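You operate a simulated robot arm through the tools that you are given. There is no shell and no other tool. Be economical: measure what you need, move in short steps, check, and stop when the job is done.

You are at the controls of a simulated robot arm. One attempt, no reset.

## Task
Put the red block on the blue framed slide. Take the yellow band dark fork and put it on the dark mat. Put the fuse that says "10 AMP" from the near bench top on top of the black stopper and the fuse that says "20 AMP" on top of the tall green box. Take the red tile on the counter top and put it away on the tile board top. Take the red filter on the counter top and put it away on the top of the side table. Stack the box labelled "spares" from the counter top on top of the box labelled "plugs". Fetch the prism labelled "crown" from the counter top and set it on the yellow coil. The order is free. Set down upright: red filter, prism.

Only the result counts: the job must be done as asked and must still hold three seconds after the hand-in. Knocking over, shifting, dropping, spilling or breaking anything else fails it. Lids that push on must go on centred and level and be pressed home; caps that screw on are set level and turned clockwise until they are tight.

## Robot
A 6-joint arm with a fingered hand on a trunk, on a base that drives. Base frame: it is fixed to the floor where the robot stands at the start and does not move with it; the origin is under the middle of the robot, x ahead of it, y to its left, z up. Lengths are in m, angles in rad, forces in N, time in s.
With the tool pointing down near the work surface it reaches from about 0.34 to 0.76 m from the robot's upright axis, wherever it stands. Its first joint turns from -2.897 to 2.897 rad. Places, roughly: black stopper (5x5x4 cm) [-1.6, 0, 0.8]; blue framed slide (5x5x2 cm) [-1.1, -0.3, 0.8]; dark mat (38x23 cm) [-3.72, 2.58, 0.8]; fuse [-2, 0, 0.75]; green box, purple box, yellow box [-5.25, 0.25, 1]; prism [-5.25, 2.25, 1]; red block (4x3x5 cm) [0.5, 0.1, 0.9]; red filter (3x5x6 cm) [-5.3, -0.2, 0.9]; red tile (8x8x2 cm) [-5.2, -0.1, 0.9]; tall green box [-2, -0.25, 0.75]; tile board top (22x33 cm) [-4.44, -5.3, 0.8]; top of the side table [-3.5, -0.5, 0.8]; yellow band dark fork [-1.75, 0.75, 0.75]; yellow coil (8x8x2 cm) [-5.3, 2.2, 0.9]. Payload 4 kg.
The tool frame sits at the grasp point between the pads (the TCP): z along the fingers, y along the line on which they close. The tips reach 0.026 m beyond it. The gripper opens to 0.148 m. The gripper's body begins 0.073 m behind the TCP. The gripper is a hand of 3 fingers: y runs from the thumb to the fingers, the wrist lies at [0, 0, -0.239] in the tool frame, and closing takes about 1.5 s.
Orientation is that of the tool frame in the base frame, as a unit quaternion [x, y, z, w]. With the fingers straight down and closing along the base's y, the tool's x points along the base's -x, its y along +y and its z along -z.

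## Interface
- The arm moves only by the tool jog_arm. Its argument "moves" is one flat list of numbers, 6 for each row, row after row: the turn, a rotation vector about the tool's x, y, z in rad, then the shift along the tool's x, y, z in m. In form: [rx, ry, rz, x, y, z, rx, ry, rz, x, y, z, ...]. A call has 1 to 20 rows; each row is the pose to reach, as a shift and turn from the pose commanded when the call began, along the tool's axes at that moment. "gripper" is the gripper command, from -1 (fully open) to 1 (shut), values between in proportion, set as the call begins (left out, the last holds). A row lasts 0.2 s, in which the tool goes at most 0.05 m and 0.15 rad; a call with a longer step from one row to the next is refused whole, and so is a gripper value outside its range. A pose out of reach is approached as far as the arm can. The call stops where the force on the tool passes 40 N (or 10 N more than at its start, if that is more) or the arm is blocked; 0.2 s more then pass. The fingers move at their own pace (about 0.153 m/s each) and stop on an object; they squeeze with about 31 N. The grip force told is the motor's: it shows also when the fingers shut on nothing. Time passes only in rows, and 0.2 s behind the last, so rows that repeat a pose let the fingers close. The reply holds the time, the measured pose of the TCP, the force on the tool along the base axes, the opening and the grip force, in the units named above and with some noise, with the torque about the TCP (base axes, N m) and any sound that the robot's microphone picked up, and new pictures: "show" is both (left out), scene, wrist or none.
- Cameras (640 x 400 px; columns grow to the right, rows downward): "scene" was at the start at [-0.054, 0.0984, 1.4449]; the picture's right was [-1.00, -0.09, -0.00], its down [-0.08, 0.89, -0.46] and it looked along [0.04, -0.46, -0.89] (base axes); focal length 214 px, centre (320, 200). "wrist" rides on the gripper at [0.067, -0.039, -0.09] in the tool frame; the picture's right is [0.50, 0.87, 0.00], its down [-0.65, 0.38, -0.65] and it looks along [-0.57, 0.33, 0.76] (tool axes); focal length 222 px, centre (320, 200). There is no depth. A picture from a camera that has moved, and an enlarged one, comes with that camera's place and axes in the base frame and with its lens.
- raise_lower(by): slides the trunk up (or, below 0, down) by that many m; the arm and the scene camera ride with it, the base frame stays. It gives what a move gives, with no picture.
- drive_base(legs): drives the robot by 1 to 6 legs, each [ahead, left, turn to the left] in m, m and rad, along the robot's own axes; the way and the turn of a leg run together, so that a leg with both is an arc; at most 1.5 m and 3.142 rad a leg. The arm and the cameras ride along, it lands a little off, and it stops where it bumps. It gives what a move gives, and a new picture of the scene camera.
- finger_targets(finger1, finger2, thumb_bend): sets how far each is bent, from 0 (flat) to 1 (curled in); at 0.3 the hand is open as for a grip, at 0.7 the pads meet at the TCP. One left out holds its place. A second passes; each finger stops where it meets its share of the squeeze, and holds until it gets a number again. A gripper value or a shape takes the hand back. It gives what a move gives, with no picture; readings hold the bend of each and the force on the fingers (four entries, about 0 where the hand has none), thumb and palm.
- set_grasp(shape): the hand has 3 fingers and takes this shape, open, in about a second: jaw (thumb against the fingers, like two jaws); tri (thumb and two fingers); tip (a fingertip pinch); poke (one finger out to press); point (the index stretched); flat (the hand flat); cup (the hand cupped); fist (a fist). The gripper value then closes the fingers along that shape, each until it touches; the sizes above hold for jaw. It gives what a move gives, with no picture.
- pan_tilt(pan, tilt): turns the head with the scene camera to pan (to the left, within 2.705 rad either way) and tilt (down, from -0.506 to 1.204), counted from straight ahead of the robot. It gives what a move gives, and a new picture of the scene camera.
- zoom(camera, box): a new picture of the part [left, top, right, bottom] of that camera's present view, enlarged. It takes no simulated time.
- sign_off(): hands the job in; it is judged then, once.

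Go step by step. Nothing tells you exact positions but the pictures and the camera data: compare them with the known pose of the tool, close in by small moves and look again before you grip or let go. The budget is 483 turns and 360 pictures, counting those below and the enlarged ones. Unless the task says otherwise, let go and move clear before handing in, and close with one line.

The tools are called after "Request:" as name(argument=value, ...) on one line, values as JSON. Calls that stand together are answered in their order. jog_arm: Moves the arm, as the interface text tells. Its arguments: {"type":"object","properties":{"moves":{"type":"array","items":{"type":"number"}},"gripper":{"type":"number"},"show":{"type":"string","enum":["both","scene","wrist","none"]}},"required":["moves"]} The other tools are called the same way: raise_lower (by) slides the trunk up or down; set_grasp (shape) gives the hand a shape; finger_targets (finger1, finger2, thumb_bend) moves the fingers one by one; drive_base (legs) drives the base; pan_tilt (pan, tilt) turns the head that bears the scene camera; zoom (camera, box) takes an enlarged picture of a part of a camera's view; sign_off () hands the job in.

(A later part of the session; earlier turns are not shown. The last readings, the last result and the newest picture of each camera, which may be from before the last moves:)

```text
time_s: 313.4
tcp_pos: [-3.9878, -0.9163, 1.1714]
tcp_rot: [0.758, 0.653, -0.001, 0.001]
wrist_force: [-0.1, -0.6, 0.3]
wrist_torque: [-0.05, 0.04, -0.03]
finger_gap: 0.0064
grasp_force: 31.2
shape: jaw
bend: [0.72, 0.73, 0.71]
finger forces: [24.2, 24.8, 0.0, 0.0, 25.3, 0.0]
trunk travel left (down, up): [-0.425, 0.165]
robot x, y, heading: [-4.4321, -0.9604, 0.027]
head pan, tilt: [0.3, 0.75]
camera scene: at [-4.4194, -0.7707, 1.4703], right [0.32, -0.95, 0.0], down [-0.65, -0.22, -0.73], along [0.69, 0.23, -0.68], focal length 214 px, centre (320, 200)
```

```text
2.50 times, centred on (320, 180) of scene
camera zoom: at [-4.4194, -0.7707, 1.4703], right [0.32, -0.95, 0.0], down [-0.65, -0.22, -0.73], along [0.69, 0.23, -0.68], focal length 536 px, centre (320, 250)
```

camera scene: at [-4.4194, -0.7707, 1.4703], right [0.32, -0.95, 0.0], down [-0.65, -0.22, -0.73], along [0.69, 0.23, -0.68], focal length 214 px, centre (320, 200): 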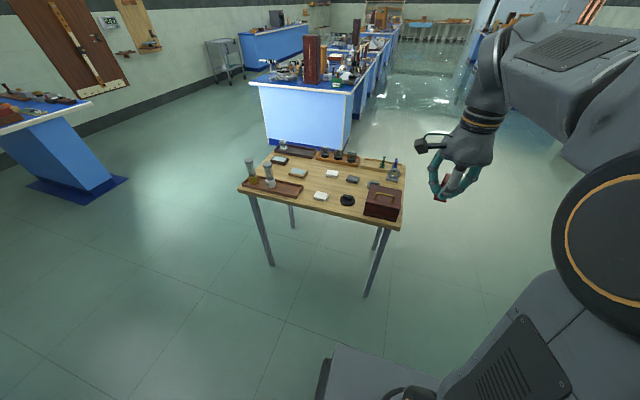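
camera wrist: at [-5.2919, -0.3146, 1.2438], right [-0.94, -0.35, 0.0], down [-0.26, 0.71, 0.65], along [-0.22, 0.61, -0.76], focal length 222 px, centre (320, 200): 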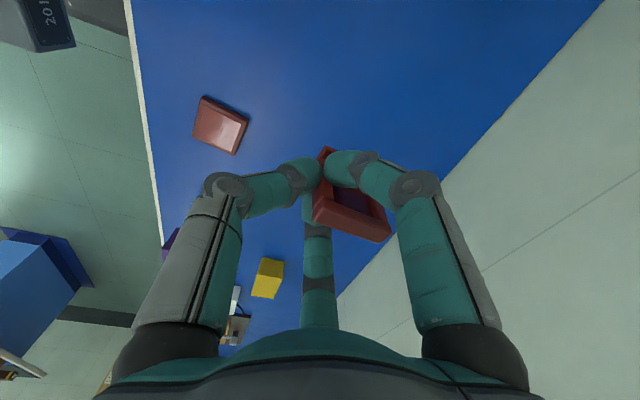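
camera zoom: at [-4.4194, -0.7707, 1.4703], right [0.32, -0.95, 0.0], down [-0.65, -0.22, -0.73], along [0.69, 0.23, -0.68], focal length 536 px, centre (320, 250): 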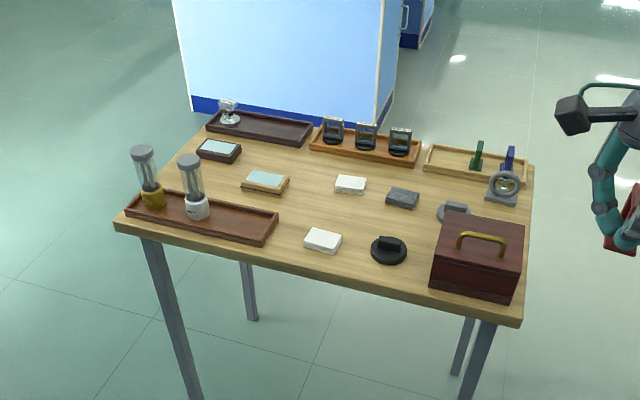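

Request:
drive_base(legs=[[0, 0.46, -0.02], [0.27, 0, 0]])

Request:
pan_tilt(pan=0.0, tilt=0.85)

Request:
zoom(camera="scene", box=[240, 100, 480, 260])

```text
time_s: 317.8
tcp_pos: [-3.7192, -0.4585, 1.1704]
tcp_rot: [0.763, 0.646, -0.001, -0.001]
wrist_force: [0.3, 0.0, -1.0]
wrist_torque: [-0.01, -0.03, 0.0]
finger_gap: 0.0064
grasp_force: 31.4
shape: jaw
bend: [0.72, 0.73, 0.71]
finger forces: [24.4, 24.9, 0.0, 0.0, 25.3, 0.1]
trunk travel left (down, up): [-0.425, 0.165]
robot x, y, heading: [-4.1672, -0.4907, 0.005]
head pan, tilt: [0.3, 0.75]
camera scene: at [-4.1471, -0.304, 1.4703], right [0.3, -0.95, 0.0], down [-0.65, -0.21, -0.73], along [0.7, 0.22, -0.68], focal length 214 px, centre (320, 200)
```

scene: 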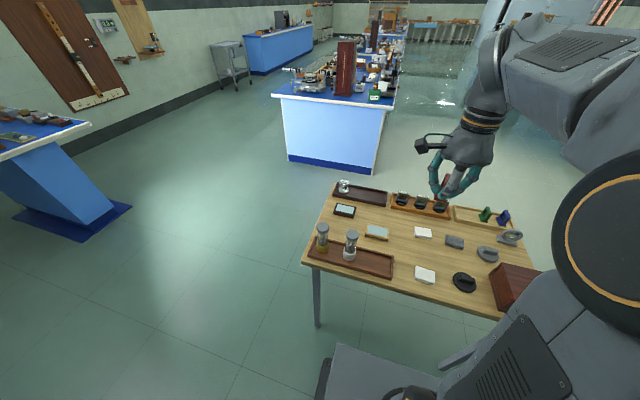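

```text
time_s: 318.6
tcp_pos: [-3.7202, -0.4579, 1.1711]
tcp_rot: [0.763, 0.646, -0.001, 0.0]
wrist_force: [-0.3, -0.2, -1.4]
wrist_torque: [-0.03, 0.03, 0.0]
finger_gap: 0.0064
grasp_force: 31.0
shape: jaw
bend: [0.72, 0.73, 0.71]
finger forces: [24.4, 24.8, 0.1, 0.0, 25.3, 0.0]
trunk travel left (down, up): [-0.425, 0.165]
robot x, y, heading: [-4.1645, -0.494, 0.008]
head pan, tilt: [0.0, 0.85]
camera scene: at [-4.1479, -0.3284, 1.4623], right [0.01, -1.0, 0.0], down [-0.75, -0.01, -0.66], along [0.66, 0.0, -0.75], focal length 214 px, centre (320, 200)
```

scene: 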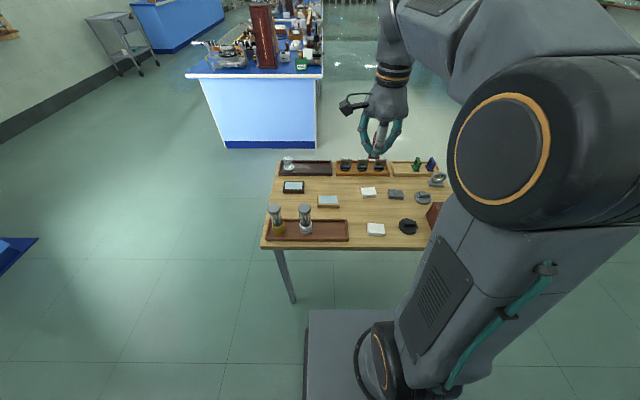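

```text
2.50 times, centred on (360, 180) of scene
camera zoom: at [-4.1479, -0.3284, 1.4623], right [0.01, -1.0, 0.0], down [-0.75, -0.01, -0.66], along [0.66, 0.0, -0.75], focal length 536 px, centre (220, 250)
```

zoom: 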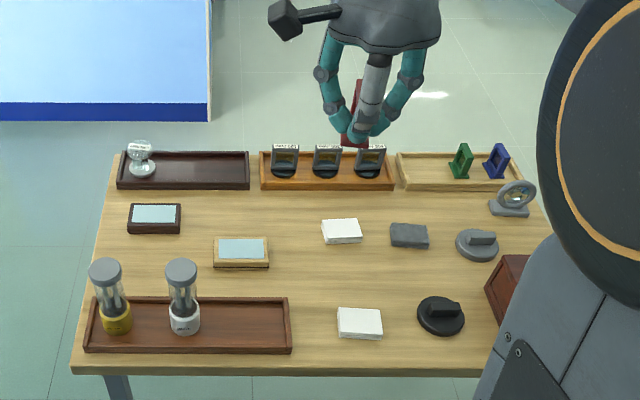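

Request:
jog_arm(moves=[0, 0, 0, -0.0035, 0.0381, 0, 0, 0, 0, -0.007, 0.0763, 0, 0, 0, 0, -0.0104, 0.1144, 0.02, 0, 0, 0, -0.0104, 0.1144, 0.065, 0, 0, 0, -0.0104, 0.1144, 0.11, 0, 0, 0, -0.0104, 0.1144, 0.155, 0, 0, 0, -0.0104, 0.1144, 0.2, 0, 0, 0, -0.0104, 0.1144, 0.245, 0, 0, 0, -0.0104, 0.1144, 0.28])

Request:
zoom(camera="scene", box=[290, 130, 430, 250])

```text
time_s: 320.6
tcp_pos: [-3.6087, -0.4885, 0.8889]
tcp_rot: [0.764, 0.646, 0.0, -0.001]
wrist_force: [0.0, 0.2, -0.9]
wrist_torque: [0.01, -0.01, -0.02]
finger_gap: 0.0064
grasp_force: 31.3
shape: jaw
bend: [0.72, 0.73, 0.71]
finger forces: [24.3, 24.8, 0.0, 0.0, 25.0, 0.0]
trunk travel left (down, up): [-0.425, 0.165]
robot x, y, heading: [-4.1652, -0.4903, 0.008]
head pan, tilt: [0.0, 0.85]
camera scene: at [-4.1479, -0.3285, 1.4623], right [0.01, -1.0, 0.0], down [-0.75, 0.0, -0.66], along [0.66, 0.0, -0.75], focal length 214 px, centre (320, 200)
camera wrist: at [-3.6352, -0.4146, 0.9799], right [0.94, 0.35, 0.0], down [0.27, -0.71, 0.65], along [0.23, -0.61, -0.76], focal length 222 px, centre (320, 200)
```

scene: 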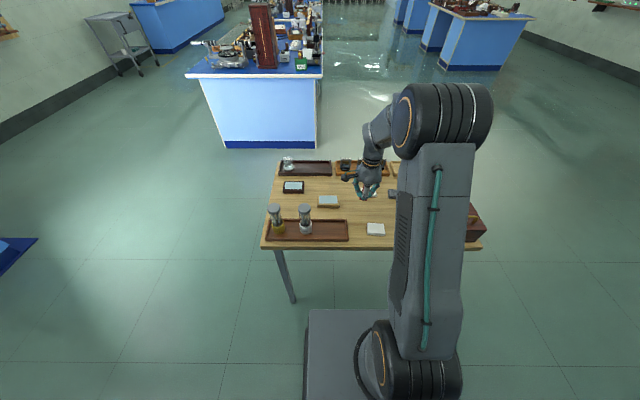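
wrist: 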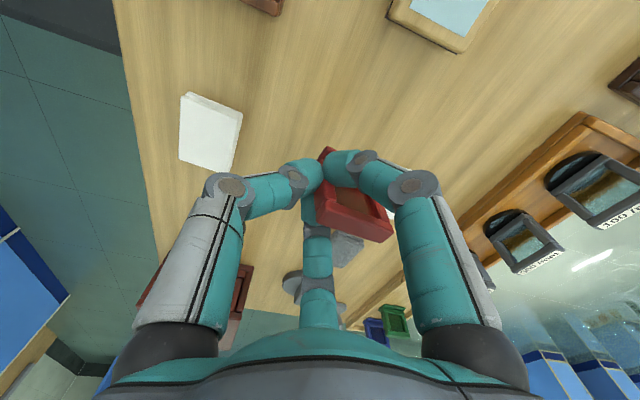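

```text
3.33 times, centred on (360, 190) of scene
camera zoom: at [-4.1479, -0.3285, 1.4623], right [0.01, -1.0, 0.0], down [-0.75, 0.0, -0.66], along [0.66, 0.0, -0.75], focal length 715 px, centre (187, 233)
```

zoom: 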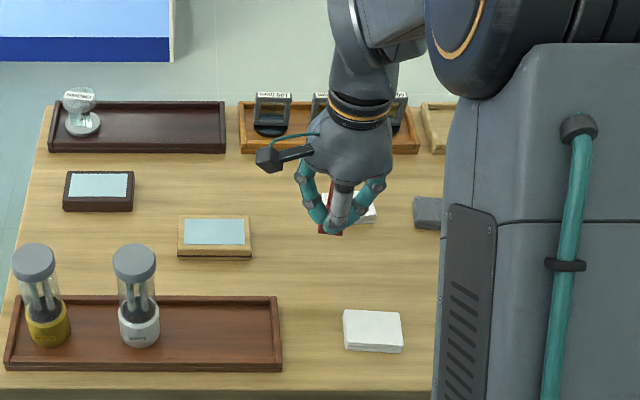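

Request:
jog_arm(moves=[0, 0, 0, 0, 0, 0.03, 0, 0, 0, 0, 0, 0.055], show="wrist")

Request:
zoom(camera="scene", box=[320, 160, 410, 240])

```text
time_s: 321.2
tcp_pos: [-3.6089, -0.4874, 0.8364]
tcp_rot: [0.763, 0.646, -0.001, 0.0]
wrist_force: [0.4, -0.6, -0.1]
wrist_torque: [0.04, -0.02, 0.01]
finger_gap: 0.0063
grasp_force: 31.0
shape: jaw
bend: [0.72, 0.73, 0.71]
finger forces: [24.4, 24.7, 0.0, 0.0, 24.9, 0.0]
trunk travel left (down, up): [-0.425, 0.165]
robot x, y, heading: [-4.1646, -0.4917, 0.008]
head pan, tilt: [0.0, 0.85]
camera wrist: at [-3.6344, -0.4142, 0.9255], right [0.94, 0.35, 0.0], down [0.27, -0.71, 0.65], along [0.23, -0.61, -0.76], focal length 222 px, centre (320, 200)
```

wrist: 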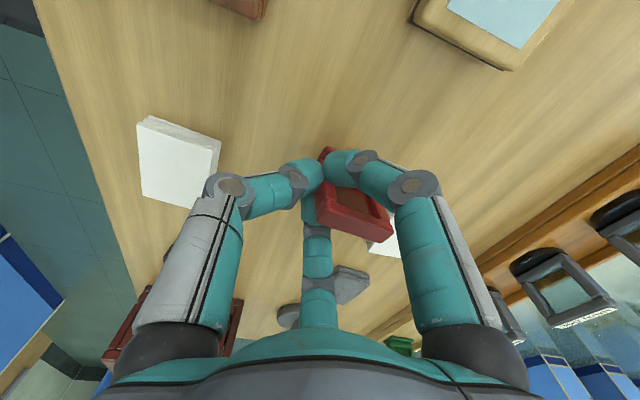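

```text
5.00 times, centred on (365, 200) of scene
camera zoom: at [-4.1479, -0.3285, 1.4623], right [0.01, -1.0, 0.0], down [-0.75, 0.0, -0.66], along [0.66, 0.0, -0.75], focal length 1072 px, centre (95, 200)
```

zoom: 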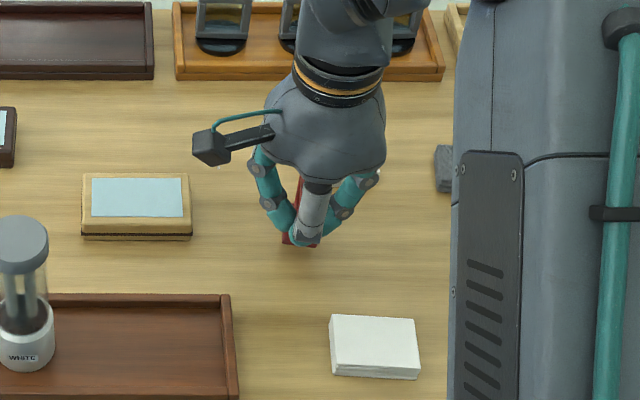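

Request:
jog_arm(moves=[0, 0, 0, 0, 0, 0.004, 0, 0, 0, 0, 0, 0.009], show="none")

Request:
jog_arm(moves=[0, 0, 0, 0, 0, 0.002, 0, 0, 0, 0, 0, 0.004], show="none")

Request:
jog_arm(moves=[0, 0, 0, 0, 0, 0.001, 0, 0, 0, 0, 0, 0.003], show="none")

```text
time_s: 321.8
tcp_pos: [-3.6077, -0.4866, 0.8259]
tcp_rot: [0.763, 0.646, -0.001, -0.001]
wrist_force: [-0.5, 0.1, -1.8]
wrist_torque: [0.03, 0.01, 0.0]
finger_gap: 0.0064
grasp_force: 30.9
shape: jaw
bend: [0.72, 0.73, 0.71]
finger forces: [24.4, 24.8, 0.1, 0.0, 24.9, 0.1]
trunk travel left (down, up): [-0.425, 0.165]
robot x, y, heading: [-4.1681, -0.4888, 0.008]
head pan, tilt: [0.0, 0.85]
```

```text
time_s: 322.4
tcp_pos: [-3.6079, -0.489, 0.8219]
tcp_rot: [0.764, 0.646, -0.001, -0.001]
wrist_force: [0.2, 0.2, -0.2]
wrist_torque: [-0.01, 0.04, 0.0]
finger_gap: 0.0065
grasp_force: 31.5
shape: jaw
bend: [0.72, 0.73, 0.71]
finger forces: [24.5, 24.7, 0.0, 0.0, 24.9, 0.0]
trunk travel left (down, up): [-0.425, 0.165]
robot x, y, heading: [-4.168, -0.4885, 0.009]
head pan, tilt: [0.0, 0.85]
```

```text
time_s: 323.0
tcp_pos: [-3.6086, -0.4876, 0.8198]
tcp_rot: [0.764, 0.646, -0.001, 0.0]
wrist_force: [-0.2, -0.5, 1.4]
wrist_torque: [-0.02, -0.08, -0.01]
finger_gap: 0.0067
grasp_force: 31.2
shape: jaw
bend: [0.72, 0.73, 0.71]
finger forces: [25.2, 25.5, 0.0, 0.0, 25.6, 0.0]
trunk travel left (down, up): [-0.425, 0.165]
robot x, y, heading: [-4.165, -0.4915, 0.007]
head pan, tilt: [0.0, 0.85]
```

Request:
jog_arm(moves=[0, 0, 0, 0, 0, 0.0005, 0, 0, 0, 0, 0, 0.001], show="none")

Request:
jog_arm(moves=[0, 0, 0, 0, 0, 0, 0, 0, 0, 0, 0, 0, 0, 0, 0, 0, 0, 0, 0, 0, 0, 0, 0, 0], gripper=0.3, show="wrist")

Request:
zoom(camera="scene", box=[320, 160, 410, 240])

```text
time_s: 323.6
tcp_pos: [-3.6103, -0.4878, 0.8197]
tcp_rot: [0.763, 0.646, -0.001, -0.001]
wrist_force: [-0.6, -0.4, 2.8]
wrist_torque: [-0.03, -0.11, 0.0]
finger_gap: 0.0063
grasp_force: 31.5
shape: jaw
bend: [0.72, 0.73, 0.71]
finger forces: [25.7, 26.1, 0.0, 0.0, 25.6, 0.0]
trunk travel left (down, up): [-0.425, 0.165]
robot x, y, heading: [-4.1639, -0.4916, 0.01]
head pan, tilt: [0.0, 0.85]
```

```text
time_s: 324.6
tcp_pos: [-3.6101, -0.4882, 0.8184]
tcp_rot: [0.763, 0.646, -0.002, 0.0]
wrist_force: [-0.2, -0.5, -0.5]
wrist_torque: [-0.02, 0.02, 0.0]
finger_gap: 0.0512
grasp_force: 0.0
shape: jaw
bend: [0.77, 0.77, 0.7]
finger forces: [0.1, 0.1, 0.0, 0.0, 0.0, 0.0]
trunk travel left (down, up): [-0.425, 0.165]
robot x, y, heading: [-4.1683, -0.4936, 0.008]
head pan, tilt: [0.0, 0.85]
camera wrist: at [-3.6358, -0.4138, 0.9095], right [0.94, 0.35, 0.0], down [0.27, -0.71, 0.65], along [0.23, -0.61, -0.76], focal length 222 px, centre (320, 200)
```

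wrist: 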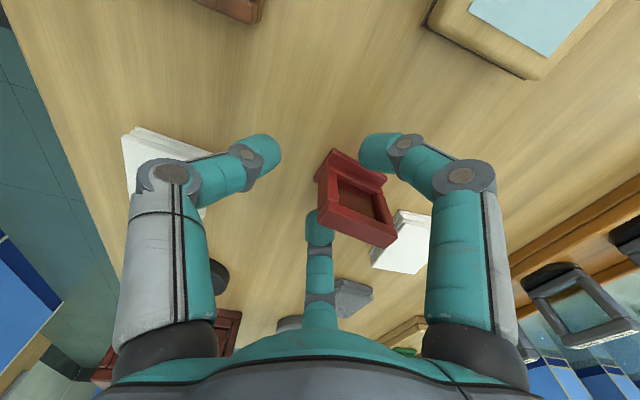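

```text
5.00 times, centred on (365, 200) of scene
camera zoom: at [-4.1479, -0.3285, 1.4623], right [0.01, -1.0, 0.0], down [-0.75, 0.0, -0.66], along [0.66, 0.0, -0.75], focal length 1072 px, centre (95, 200)
```

zoom: 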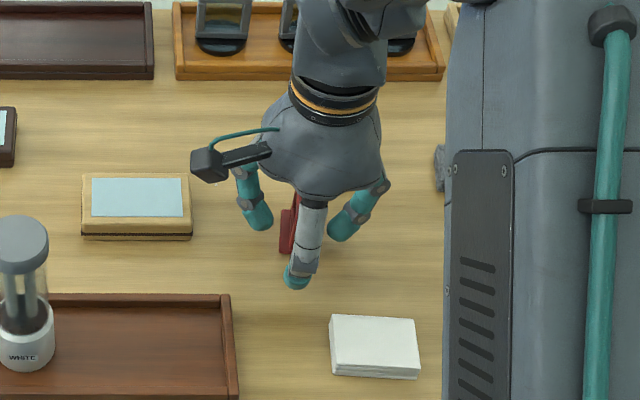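

Filter stands. Lift straight up and look.

Request:
jog_arm(moves=[0, 0, 0, 0, 0, -0.02, 0, 0, 0, 0, 0, -0.06, 0, 0, 0, 0, 0, -0.1, 0, 0, 0, 0, 0, -0.14, 0, 0, 0, 0, 0, -0.18, 0, 0, 0, 0, 0, -0.22, 0, 0, 0, 0, 0, -0.26, 0, 0, 0, 0, 0, -0.3, 0, 0, 0, 0.0104, -0.04, -0.34, 0, 0, 0, 0.0104, -0.08, -0.35, 0, 0, 0, 0.0104, -0.1144, -0.35], show="none")

Request:
zoom(camera="scene", box=[290, 140, 430, 250])

```text
refused: row 9 steps farther than a row can; nothing moved
```

```text
3.64 times, centred on (360, 195) of scene
camera zoom: at [-4.1479, -0.3285, 1.4623], right [0.01, -1.0, 0.0], down [-0.75, 0.0, -0.66], along [0.66, 0.0, -0.75], focal length 780 px, centre (174, 218)
```

zoom: 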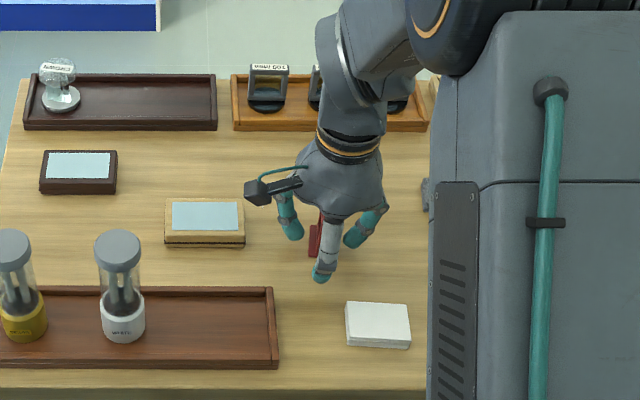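

Request:
jog_arm(moves=[0, 0, 0, 0, 0, -0.02, 0, 0, 0, 0, 0, -0.06, 0, 0, 0, 0, 0, -0.1, 0, 0, 0, 0, 0, -0.14, 0, 0, 0, 0, 0, -0.18, 0, 0, 0, 0, 0, -0.22, 0, 0, 0, 0, 0, -0.26, 0, 0, 0, 0, 0, -0.3, 0, 0, 0, 0.005, -0.035, -0.32, 0, 0, 0, 0.01, -0.07, -0.34, 0, 0, 0, 0.0104, -0.1144, -0.35], show="none")

Request:
zoom(camera="scene", box=[290, 140, 430, 250])

```text
time_s: 327.0
tcp_pos: [-3.7198, -0.4591, 1.1693]
tcp_rot: [0.763, 0.646, -0.002, -0.001]
wrist_force: [0.1, -0.2, -0.6]
wrist_torque: [-0.01, 0.01, 0.02]
finger_gap: 0.0518
grasp_force: 0.1
shape: jaw
bend: [0.77, 0.77, 0.7]
finger forces: [0.1, 0.0, 0.0, 0.0, 0.1, 0.0]
trunk travel left (down, up): [-0.425, 0.165]
robot x, y, heading: [-4.1677, -0.4904, 0.01]
head pan, tilt: [0.0, 0.85]
```

```text
3.64 times, centred on (360, 195) of scene
camera zoom: at [-4.1479, -0.3284, 1.4623], right [0.01, -1.0, 0.0], down [-0.75, 0.0, -0.66], along [0.66, 0.0, -0.75], focal length 780 px, centre (174, 218)
```

zoom: 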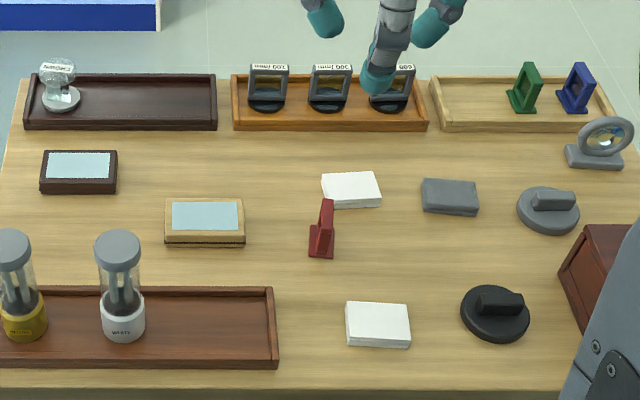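

Request:
drive_base(legs=[[-0.28, 0, 0], [0, 0, -1.571], [0, 0, -1.571], [0.22, -0.27, 0]])

Request:
pan_tilt(pan=0, tilt=0.8)

Request:
zoom(camera="scene", box=[280, 140, 480, 280])

```text
time_s: 338.3
tcp_pos: [-5.1251, -0.2905, 1.1694]
tcp_rot: [-0.668, 0.744, 0.0, 0.002]
wrist_force: [-0.1, 0.0, 0.1]
wrist_torque: [-0.01, 0.0, 0.0]
finger_gap: 0.0519
grasp_force: 0.0
shape: jaw
bend: [0.77, 0.77, 0.7]
finger forces: [0.0, 0.1, 0.0, 0.0, 0.0, 0.1]
trunk travel left (down, up): [-0.425, 0.165]
robot x, y, heading: [-4.6834, -0.2347, -3.083]
head pan, tilt: [0.0, 0.85]
camera scene: at [-4.6899, -0.3955, 1.4623], right [-0.06, 1.0, 0.0], down [0.75, 0.05, -0.66], along [-0.66, -0.04, -0.75], focal length 214 px, centre (320, 200)
```

scene: 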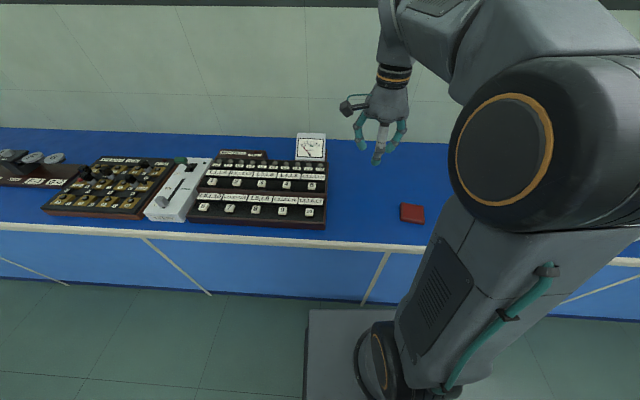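

```text
time_s: 338.9
tcp_pos: [-5.1264, -0.2909, 1.1691]
tcp_rot: [-0.668, 0.744, -0.001, 0.001]
wrist_force: [1.1, 0.4, -0.4]
wrist_torque: [-0.03, 0.02, 0.01]
finger_gap: 0.0515
grasp_force: 0.1
shape: jaw
bend: [0.77, 0.77, 0.7]
finger forces: [0.1, 0.1, 0.0, 0.0, 0.0, 0.1]
trunk travel left (down, up): [-0.425, 0.165]
robot x, y, heading: [-4.6796, -0.2328, -3.074]
head pan, tilt: [0.0, 0.799]
camera scene: at [-4.6924, -0.3956, 1.4663], right [-0.06, 1.0, 0.0], down [0.72, 0.05, -0.7], along [-0.7, -0.04, -0.72], focal length 214 px, centre (320, 200)
```

scene: 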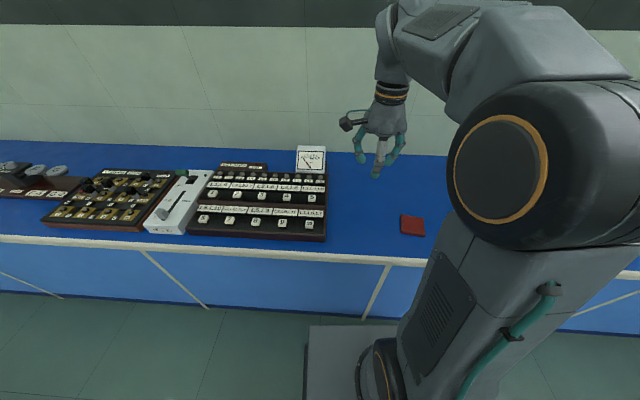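

```text
2.86 times, centred on (380, 210) of scene
camera zoom: at [-4.6924, -0.3956, 1.4663], right [-0.06, 1.0, 0.0], down [0.72, 0.05, -0.7], along [-0.7, -0.04, -0.72], focal length 613 px, centre (149, 171)
```

zoom: 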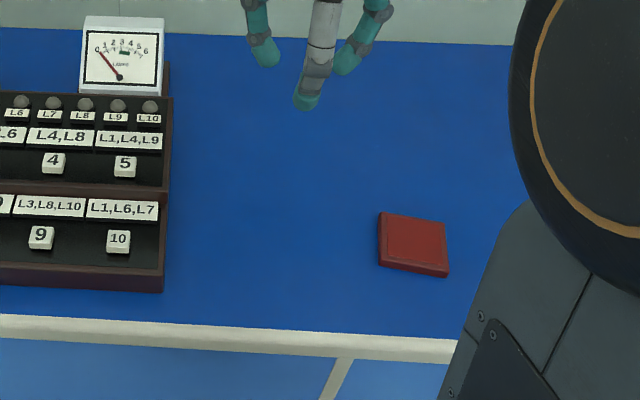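

Request:
jog_arm(moves=[0, 0, -0.01, -0.0374, 0.0138, 0.02, 0, 0, -0.02, -0.0748, 0.0277, 0.045, 0, 0, -0.03, -0.1122, 0.0415, 0.07, 0, 0, -0.04, -0.1496, 0.0554, 0.095, 0, 0, -0.05, -0.187, 0.0692, 0.12], gripper=-1)

Request:
zoom(camera="wrist", box=[220, 60, 420, 240])

```text
time_s: 340.1
tcp_pos: [-5.1722, -0.0955, 1.049]
tcp_rot: [-0.686, 0.727, 0.0, 0.002]
wrist_force: [0.1, 0.9, -0.1]
wrist_torque: [-0.02, 0.03, -0.02]
finger_gap: 0.1482
grasp_force: 0.1
shape: jaw
bend: [0.3, 0.3, 0.3]
finger forces: [0.0, 0.0, 0.0, 0.0, 0.0, 0.0]
trunk travel left (down, up): [-0.425, 0.165]
robot x, y, heading: [-4.6797, -0.2333, -3.075]
head pan, tilt: [0.0, 0.799]
camera scene: at [-4.6924, -0.3956, 1.4664], right [-0.06, 1.0, 0.0], down [0.72, 0.05, -0.7], along [-0.7, -0.04, -0.72], focal length 214 px, centre (320, 200)
camera wrist: at [-5.137, -0.1641, 1.1393], right [-0.89, -0.45, 0.0], down [-0.34, 0.68, 0.65], along [-0.29, 0.58, -0.76], focal length 222 px, centre (320, 200)
```

scene: 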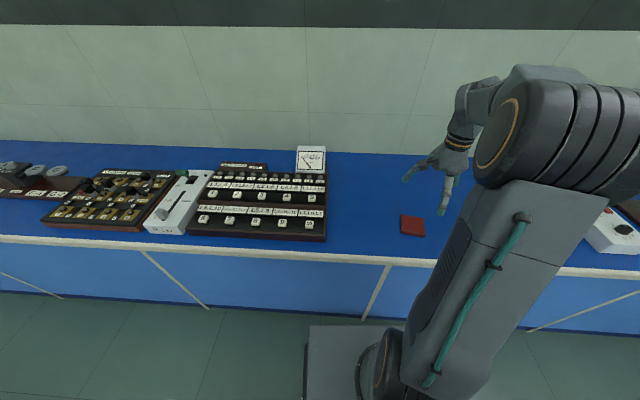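
wrist: 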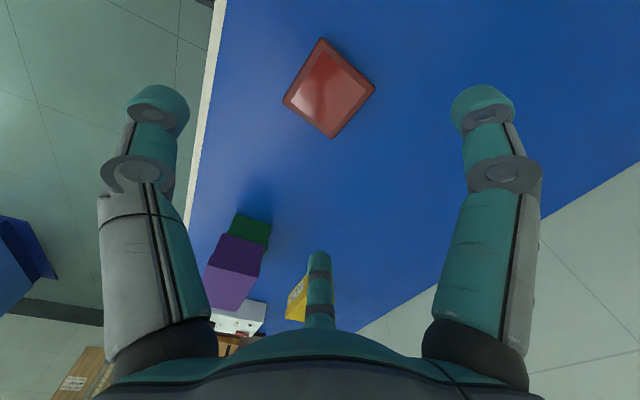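

```text
2.22 times, centred on (320, 150) of wrist
camera zoom: at [-5.137, -0.1641, 1.1393], right [-0.89, -0.45, 0.0], down [-0.34, 0.68, 0.65], along [-0.29, 0.58, -0.76], focal length 494 px, centre (320, 311)
```

zoom: 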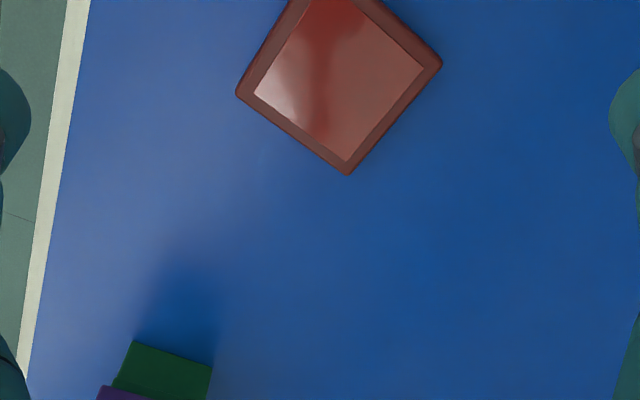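

Request:
jog_arm(moves=[0, 0, 0.067, 0.0068, 0.0056, 0.03, 0, 0, 0.134, 0.0068, 0.0056, 0.06, 0, 0, 0.134, 0.0068, 0.0056, 0.1, 0, 0, 0.134, 0.0068, 0.0056, 0.13], show="wrist")

Request:
zoom(camera="scene", box=[360, 160, 480, 260])

```text
time_s: 341.1
tcp_pos: [-5.1795, -0.1021, 0.9209]
tcp_rot: [-0.636, 0.772, 0.0, 0.0]
wrist_force: [0.2, -0.4, -0.6]
wrist_torque: [0.0, 0.03, 0.0]
finger_gap: 0.1478
grasp_force: 0.1
shape: jaw
bend: [0.3, 0.3, 0.3]
finger forces: [0.0, 0.1, 0.1, 0.0, 0.0, 0.0]
trunk travel left (down, up): [-0.425, 0.165]
robot x, y, heading: [-4.6822, -0.2361, -3.081]
head pan, tilt: [0.0, 0.799]
camera wrist: at [-5.1536, -0.1754, 1.0105], right [-0.95, -0.32, 0.0], down [-0.25, 0.71, 0.65], along [-0.21, 0.62, -0.76], focal length 222 px, centre (320, 200)
```

wrist: 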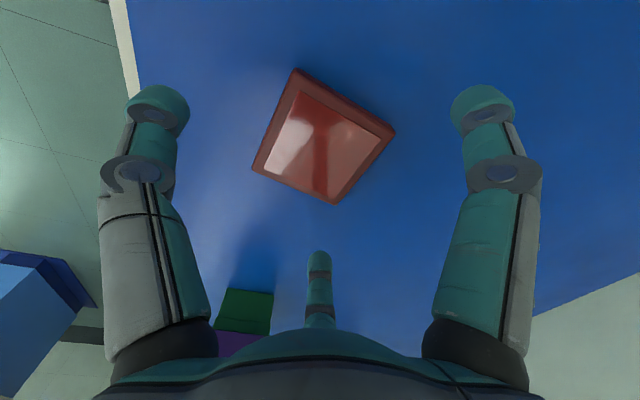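

```text
4.00 times, centred on (420, 210) of scene
camera zoom: at [-4.6924, -0.3955, 1.4664], right [-0.06, 1.0, 0.0], down [0.72, 0.05, -0.7], along [-0.7, -0.04, -0.72], focal length 858 px, centre (-80, 160)
```

zoom: 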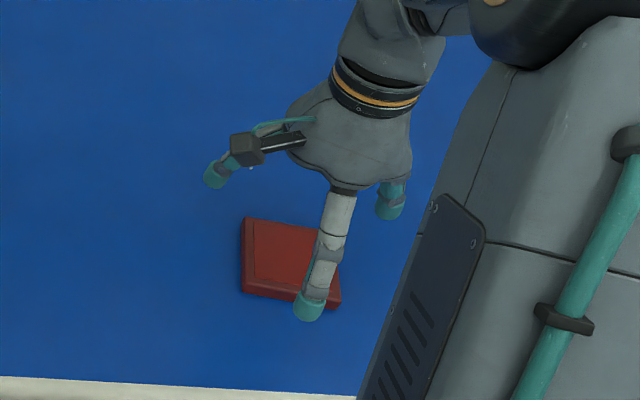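

Request:
jog_arm(moves=[0, 0, 0, 0, -0.002, 0.02, 0, 0, 0, 0, -0.002, 0.038], show="none")

Request:
jog_arm(moves=[0, 0, 0, 0, 0, 0, 0, 0, 0, 0, 0, 0, 0, 0, 0, 0, 0, 0, 0, 0, 0, 0, 0, 0, 0, 0, 0, 0, 0, 0], gripper=1, show="wrist")

Request:
zoom(camera="scene", box=[360, 160, 480, 260])

```text
time_s: 341.7
tcp_pos: [-5.1774, -0.1032, 0.8813]
tcp_rot: [-0.635, 0.772, 0.0, 0.001]
wrist_force: [0.7, 0.2, -0.6]
wrist_torque: [0.0, 0.0, -0.02]
finger_gap: 0.1478
grasp_force: 0.0
shape: jaw
bend: [0.3, 0.3, 0.3]
finger forces: [0.0, 0.1, 0.1, 0.0, 0.0, 0.0]
trunk travel left (down, up): [-0.425, 0.165]
robot x, y, heading: [-4.6811, -0.2348, -3.078]
head pan, tilt: [0.0, 0.799]
```

```text
time_s: 342.9
tcp_pos: [-5.1785, -0.1034, 0.8828]
tcp_rot: [-0.636, 0.771, 0.0, 0.001]
wrist_force: [-0.4, -0.1, 0.1]
wrist_torque: [-0.01, 0.06, -0.01]
finger_gap: 0.076
grasp_force: 31.1
shape: jaw
bend: [0.33, 0.33, 0.7]
finger forces: [24.5, 25.0, 0.1, 0.0, 27.7, 0.0]
trunk travel left (down, up): [-0.425, 0.165]
robot x, y, heading: [-4.6839, -0.2336, -3.076]
head pan, tilt: [0.0, 0.799]
camera wrist: at [-5.1515, -0.1762, 0.9722], right [-0.95, -0.33, 0.0], down [-0.25, 0.71, 0.65], along [-0.21, 0.62, -0.76], focal length 222 px, centre (320, 200)
```

wrist: 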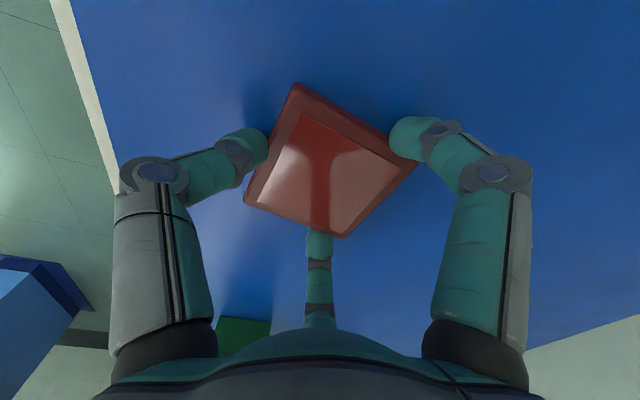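

```text
4.00 times, centred on (420, 210) of scene
camera zoom: at [-4.6925, -0.3955, 1.4663], right [-0.06, 1.0, 0.0], down [0.72, 0.05, -0.7], along [-0.7, -0.04, -0.72], focal length 858 px, centre (-80, 160)
```

zoom: 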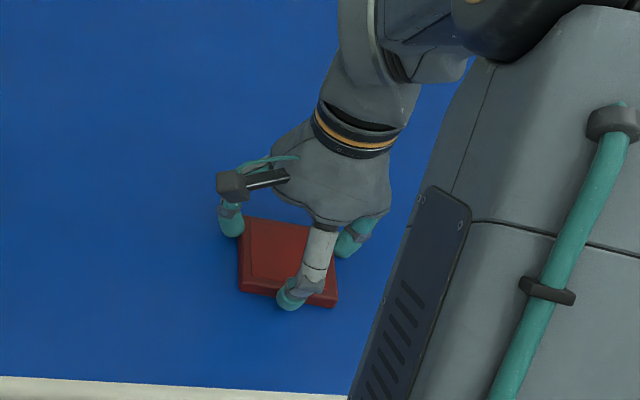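

Tile gripped on three sides. Lift gently and check.

Request:
jog_arm(moves=[0, 0, 0, 0, 0, -0.005, 0, 0, 0, 0, 0, -0.015, 0, 0, 0, 0, 0, -0.04, 0, 0, 0, 0, 0, -0.07, 0, 0, 0, 0, 0, -0.1, 0, 0, 0, 0, 0, -0.13], show="wrist")

Request:
zoom(camera="scene", box=[360, 130, 480, 230])

```text
time_s: 344.3
tcp_pos: [-5.1784, -0.1031, 1.0106]
tcp_rot: [-0.636, 0.772, 0.0, 0.001]
wrist_force: [0.5, 0.7, 0.5]
wrist_torque: [0.0, -0.01, -0.01]
finger_gap: 0.076
grasp_force: 31.4
shape: jaw
bend: [0.33, 0.33, 0.7]
finger forces: [24.5, 25.0, 0.0, 0.1, 27.8, 0.0]
trunk travel left (down, up): [-0.425, 0.165]
robot x, y, heading: [-4.6832, -0.2363, -3.079]
head pan, tilt: [0.0, 0.799]
camera wrist: at [-5.1519, -0.1767, 1.1019], right [-0.95, -0.33, 0.0], down [-0.25, 0.71, 0.65], along [-0.21, 0.62, -0.76], focal length 222 px, centre (320, 200)
```

wrist: 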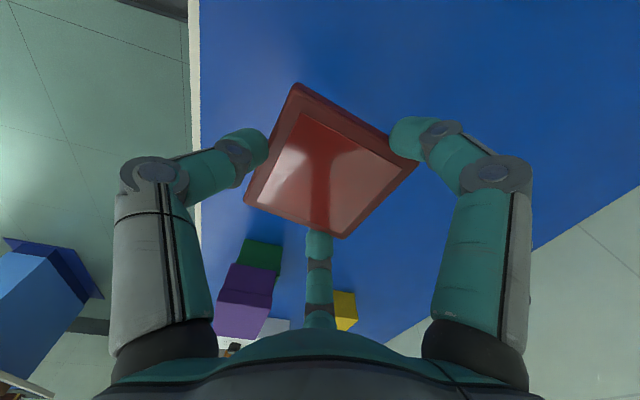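

```text
4.00 times, centred on (420, 180) of scene
camera zoom: at [-4.6925, -0.3955, 1.4663], right [-0.06, 1.0, 0.0], down [0.72, 0.05, -0.7], along [-0.7, -0.05, -0.72], focal length 858 px, centre (-80, 280)
```

zoom: 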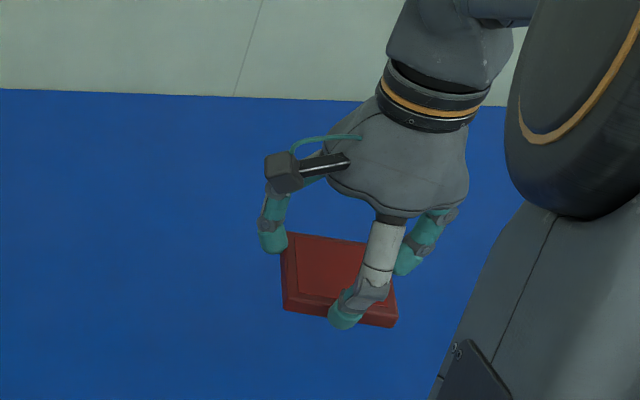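

Request:
jog_arm(moves=[0, 0, 0, 0, 0, -0.045, 0, 0, 0, 0, 0, -0.09, 0, 0, 0, 0, 0, -0.13, 0, 0, 0, -0.006, -0.03, -0.15, 0, 0, 0, -0.0114, -0.059, -0.15], show="none")

Request:
drive_base(legs=[[-0.35, 0, -0.06], [0, 1.2, 0]])

Request:
pan_tilt(pan=1.5, tilt=0.45)

```text
time_s: 345.5
tcp_pos: [-5.117, -0.1036, 1.1621]
tcp_rot: [-0.636, 0.772, -0.001, 0.001]
wrist_force: [-0.6, 0.0, -0.7]
wrist_torque: [0.02, -0.02, 0.0]
finger_gap: 0.0757
grasp_force: 31.2
shape: jaw
bend: [0.33, 0.33, 0.7]
finger forces: [24.6, 25.0, 0.0, 0.0, 27.8, 0.0]
trunk travel left (down, up): [-0.425, 0.165]
robot x, y, heading: [-4.68, -0.2294, -3.078]
head pan, tilt: [0.0, 0.799]
```

```text
time_s: 353.4
tcp_pos: [-4.7432, -1.2575, 1.1611]
tcp_rot: [-0.619, 0.785, 0.0, 0.001]
wrist_force: [0.1, -0.1, -1.0]
wrist_torque: [-0.03, -0.01, 0.03]
finger_gap: 0.0759
grasp_force: 30.7
shape: jaw
bend: [0.33, 0.33, 0.7]
finger forces: [24.6, 25.0, 0.0, 0.1, 27.5, 0.0]
trunk travel left (down, up): [-0.425, 0.165]
robot x, y, heading: [-4.3162, -1.4095, -3.117]
head pan, tilt: [0.0, 0.799]
camera scene: at [-4.3308, -1.5687, 1.4663], right [-0.02, 1.0, 0.0], down [0.72, 0.02, -0.7], along [-0.7, -0.02, -0.72], focal length 214 px, centre (320, 200)
```

scene: 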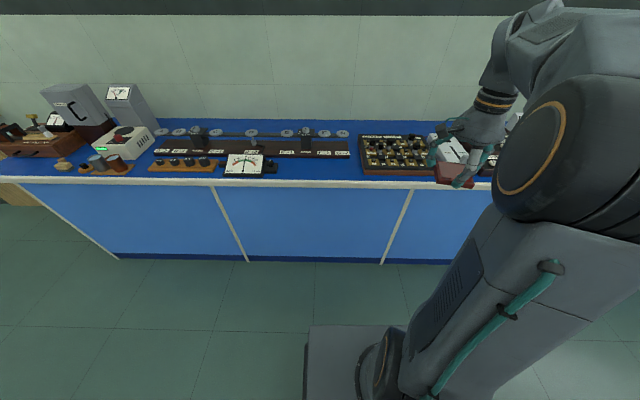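

```text
time_s: 355.0
tcp_pos: [-4.7426, -1.2591, 1.1618]
tcp_rot: [-0.619, 0.786, 0.0, 0.001]
wrist_force: [-0.6, 1.0, 0.0]
wrist_torque: [0.0, 0.0, -0.03]
finger_gap: 0.0758
grasp_force: 30.9
shape: jaw
bend: [0.33, 0.33, 0.7]
finger forces: [24.6, 25.0, 0.0, 0.0, 27.6, 0.0]
trunk travel left (down, up): [-0.425, 0.165]
robot x, y, heading: [-4.314, -1.4083, -3.115]
head pan, tilt: [1.499, 0.45]
camera scene: at [-4.2548, -1.6587, 1.4967], right [-1.0, 0.05, 0.0], down [0.02, 0.43, -0.9], along [-0.05, -0.9, -0.44], focal length 214 px, centre (320, 200)
```

scene: 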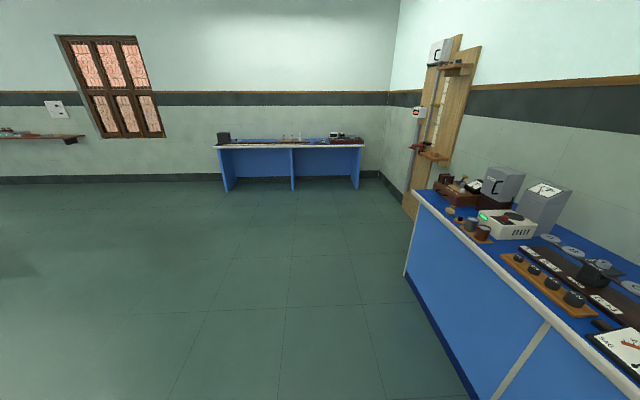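

Request:
drive_base(legs=[[0, 0, 1.545], [1.4, -0.06, 0], [1.25, -0.06, 0]])

Request:
pan_tilt(pan=0, tilt=0.65)

Request:
zoom(camera="scene", box=[160, 100, 480, 300])

```text
time_s: 371.8
tcp_pos: [-4.5395, -4.5101, 1.1622]
tcp_rot: [0.993, -0.119, -0.001, -0.001]
wrist_force: [0.9, 0.5, -0.2]
wrist_torque: [0.0, 0.01, 0.02]
finger_gap: 0.0753
grasp_force: 31.0
shape: jaw
bend: [0.33, 0.33, 0.7]
finger forces: [24.7, 25.1, 0.0, 0.0, 27.2, 0.0]
trunk travel left (down, up): [-0.425, 0.165]
robot x, y, heading: [-4.3908, -4.0815, -1.551]
head pan, tilt: [1.499, 0.45]
camera scene: at [-4.1373, -4.0238, 1.4968], right [-0.05, -1.0, 0.0], down [-0.43, 0.02, -0.9], along [0.9, -0.05, -0.44], focal length 214 px, centre (320, 200)
```

scene: 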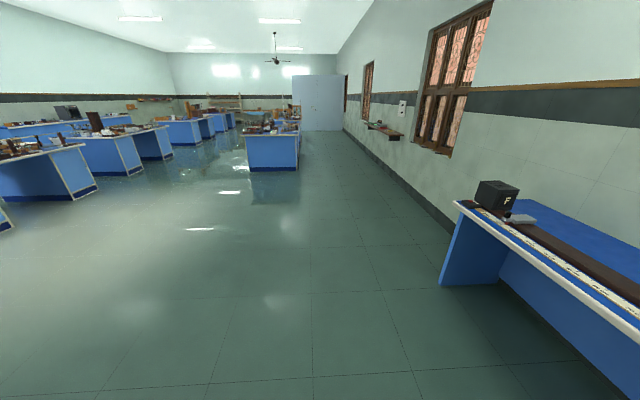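

```text
time_s: 373.4
tcp_pos: [-4.5411, -4.5107, 1.1612]
tcp_rot: [0.993, -0.119, -0.001, -0.001]
wrist_force: [0.3, -0.2, -0.8]
wrist_torque: [-0.01, 0.03, 0.02]
finger_gap: 0.0752
grasp_force: 31.4
shape: jaw
bend: [0.33, 0.33, 0.7]
finger forces: [24.7, 25.1, 0.0, 0.0, 27.2, 0.0]
trunk travel left (down, up): [-0.425, 0.165]
robot x, y, heading: [-4.3885, -4.0858, -1.556]
head pan, tilt: [0.0, 0.649]
camera scene: at [-4.2275, -4.1056, 1.4789], right [-1.0, -0.02, 0.0], down [-0.01, 0.6, -0.8], along [0.01, -0.8, -0.6], focal length 214 px, centre (320, 200)
```

scene: 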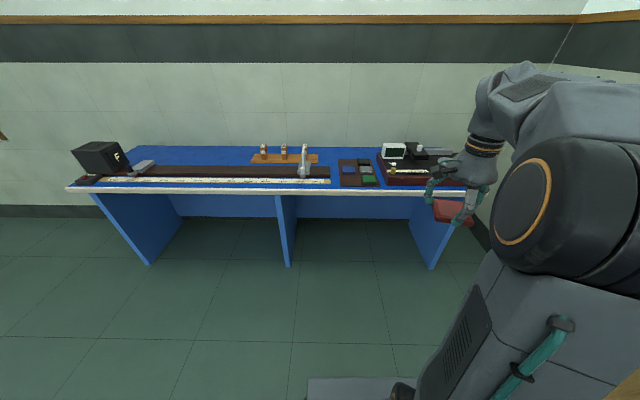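

```text
2.00 times, centred on (320, 200) of scene
camera zoom: at [-4.2275, -4.1056, 1.4789], right [-1.0, -0.02, 0.0], down [-0.01, 0.6, -0.8], along [0.01, -0.8, -0.6], focal length 429 px, centre (320, 200)
```

zoom: 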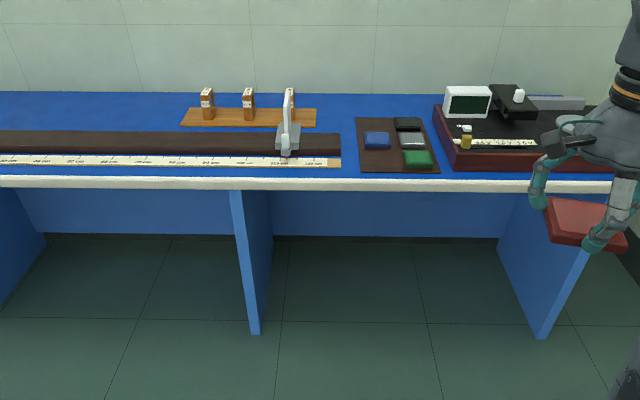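

Request:
drive_base(legs=[[0.6, -0.06, 0]])

Request:
pan_tilt(pan=-0.1, tilt=0.8)

Request:
zoom(camera="scene", box=[280, 140, 460, 260])

```text
time_s: 376.8
tcp_pos: [-4.5761, -5.112, 1.1611]
tcp_rot: [0.994, -0.111, 0.0, -0.001]
wrist_force: [0.7, 0.2, -0.4]
wrist_torque: [-0.04, 0.02, 0.01]
finger_gap: 0.0752
grasp_force: 31.0
shape: jaw
bend: [0.33, 0.33, 0.7]
finger forces: [24.7, 25.2, 0.0, 0.1, 27.2, 0.1]
trunk travel left (down, up): [-0.425, 0.165]
robot x, y, heading: [-4.4335, -4.6825, -1.538]
head pan, tilt: [0.0, 0.649]
camera scene: at [-4.2706, -4.7022, 1.4789], right [-1.0, -0.04, 0.0], down [-0.02, 0.6, -0.8], along [0.03, -0.8, -0.6], focal length 214 px, centre (320, 200)
```

scene: 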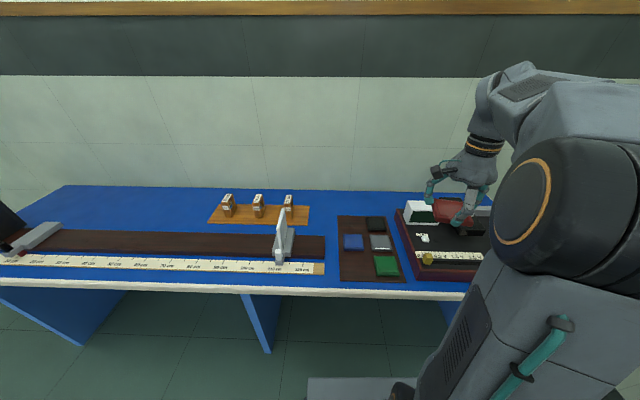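

```text
time_s: 377.5
tcp_pos: [-4.5761, -5.112, 1.1606]
tcp_rot: [0.994, -0.111, 0.0, -0.001]
wrist_force: [-0.4, 0.1, -1.3]
wrist_torque: [0.02, 0.0, -0.02]
finger_gap: 0.0751
grasp_force: 30.7
shape: jaw
bend: [0.33, 0.33, 0.7]
finger forces: [24.8, 25.0, 0.0, 0.1, 27.2, 0.0]
trunk travel left (down, up): [-0.425, 0.165]
robot x, y, heading: [-4.4343, -4.682, -1.534]
head pan, tilt: [-0.099, 0.799]
camera scene: at [-4.2788, -4.696, 1.4664], right [-1.0, 0.06, 0.0], down [0.05, 0.72, -0.7], along [-0.04, -0.7, -0.72], focal length 214 px, centre (320, 200)
```

scene: 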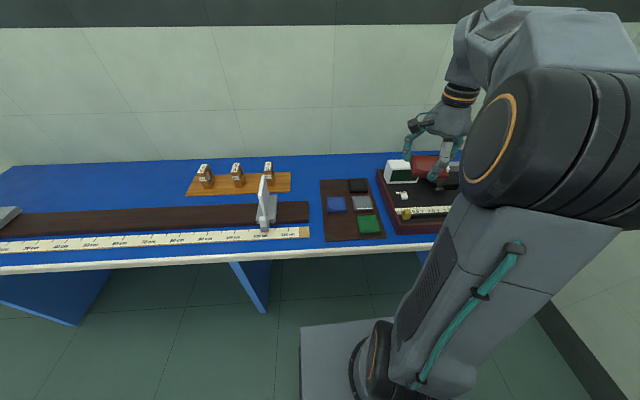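

```text
3.33 times, centred on (370, 200) of scene
camera zoom: at [-4.2788, -4.696, 1.4664], right [-1.0, 0.06, 0.0], down [0.05, 0.72, -0.7], along [-0.04, -0.7, -0.72], focal length 715 px, centre (153, 200)
```

zoom: 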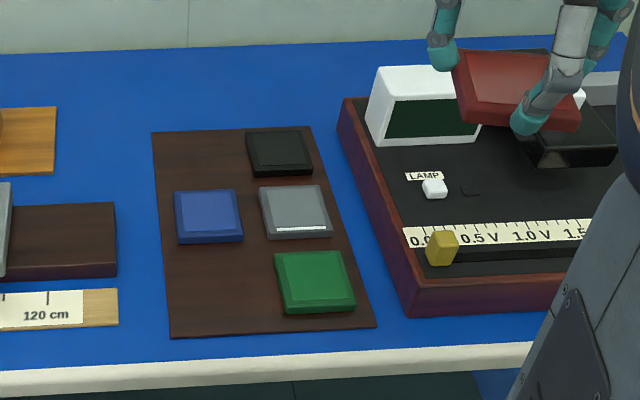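

Request:
jog_arm(moves=[0, 0, -0.044, 0.0438, 0.0051, 0, 0, 0, -0.089, 0.0876, 0.0102, 0, 0, 0, -0.133, 0.1314, 0.0153, 0, 0, 0, -0.178, 0.1752, 0.0204, 0, 0, 0, -0.222, 0.219, 0.0255, 0, 0, 0, -0.222, 0.219, 0.0255, 0.045, 0, 0, -0.222, 0.219, 0.0255, 0.09, 0, 0, -0.222, 0.219, 0.0255, 0.135, 0, 0, -0.222, 0.219, 0.0255, 0.18, 0, 0, -0.222, 0.219, 0.0255, 0.22])

Request:
zoom(camera="scene", box=[280, 140, 460, 260])

```text
time_s: 379.7
tcp_pos: [-4.3675, -5.1842, 0.9396]
tcp_rot: [1.0, 0.0, 0.001, -0.001]
wrist_force: [0.3, 0.5, -1.0]
wrist_torque: [0.01, 0.04, 0.03]
finger_gap: 0.0747
grasp_force: 31.2
shape: jaw
bend: [0.33, 0.33, 0.7]
finger forces: [24.7, 25.2, 0.0, 0.1, 27.0, 0.1]
trunk travel left (down, up): [-0.425, 0.165]
robot x, y, heading: [-4.4324, -4.6829, -1.536]
head pan, tilt: [-0.099, 0.799]
camera scene: at [-4.2788, -4.696, 1.4664], right [-1.0, 0.06, 0.0], down [0.05, 0.72, -0.7], along [-0.04, -0.7, -0.72], focal length 214 px, centre (320, 200)
camera wrist: at [-4.2995, -5.1457, 1.0309], right [0.5, -0.87, 0.0], down [-0.65, -0.38, 0.65], along [-0.57, -0.33, -0.76], focal length 222 px, centre (320, 200)
```

scene: 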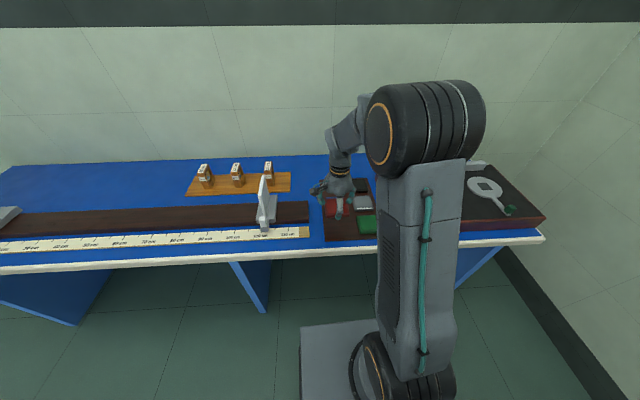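
wrist: 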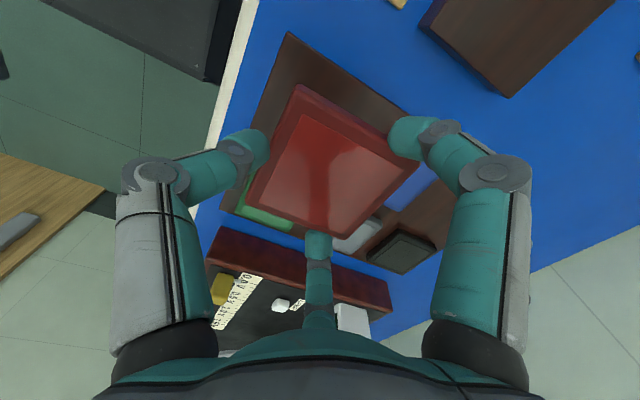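

```text
3.33 times, centred on (370, 200) of scene
camera zoom: at [-4.2788, -4.696, 1.4664], right [-1.0, 0.06, 0.0], down [0.05, 0.72, -0.7], along [-0.04, -0.7, -0.72], focal length 715 px, centre (153, 200)
```

zoom: 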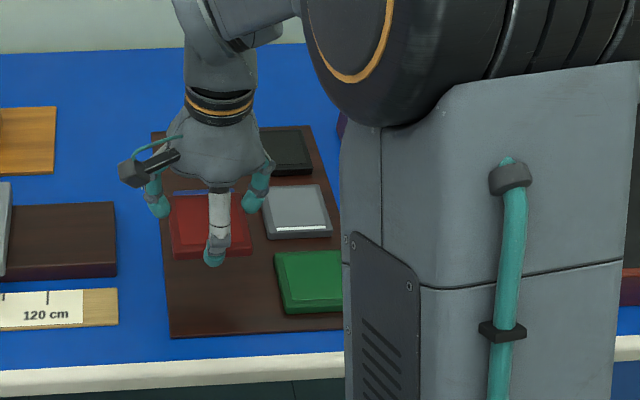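

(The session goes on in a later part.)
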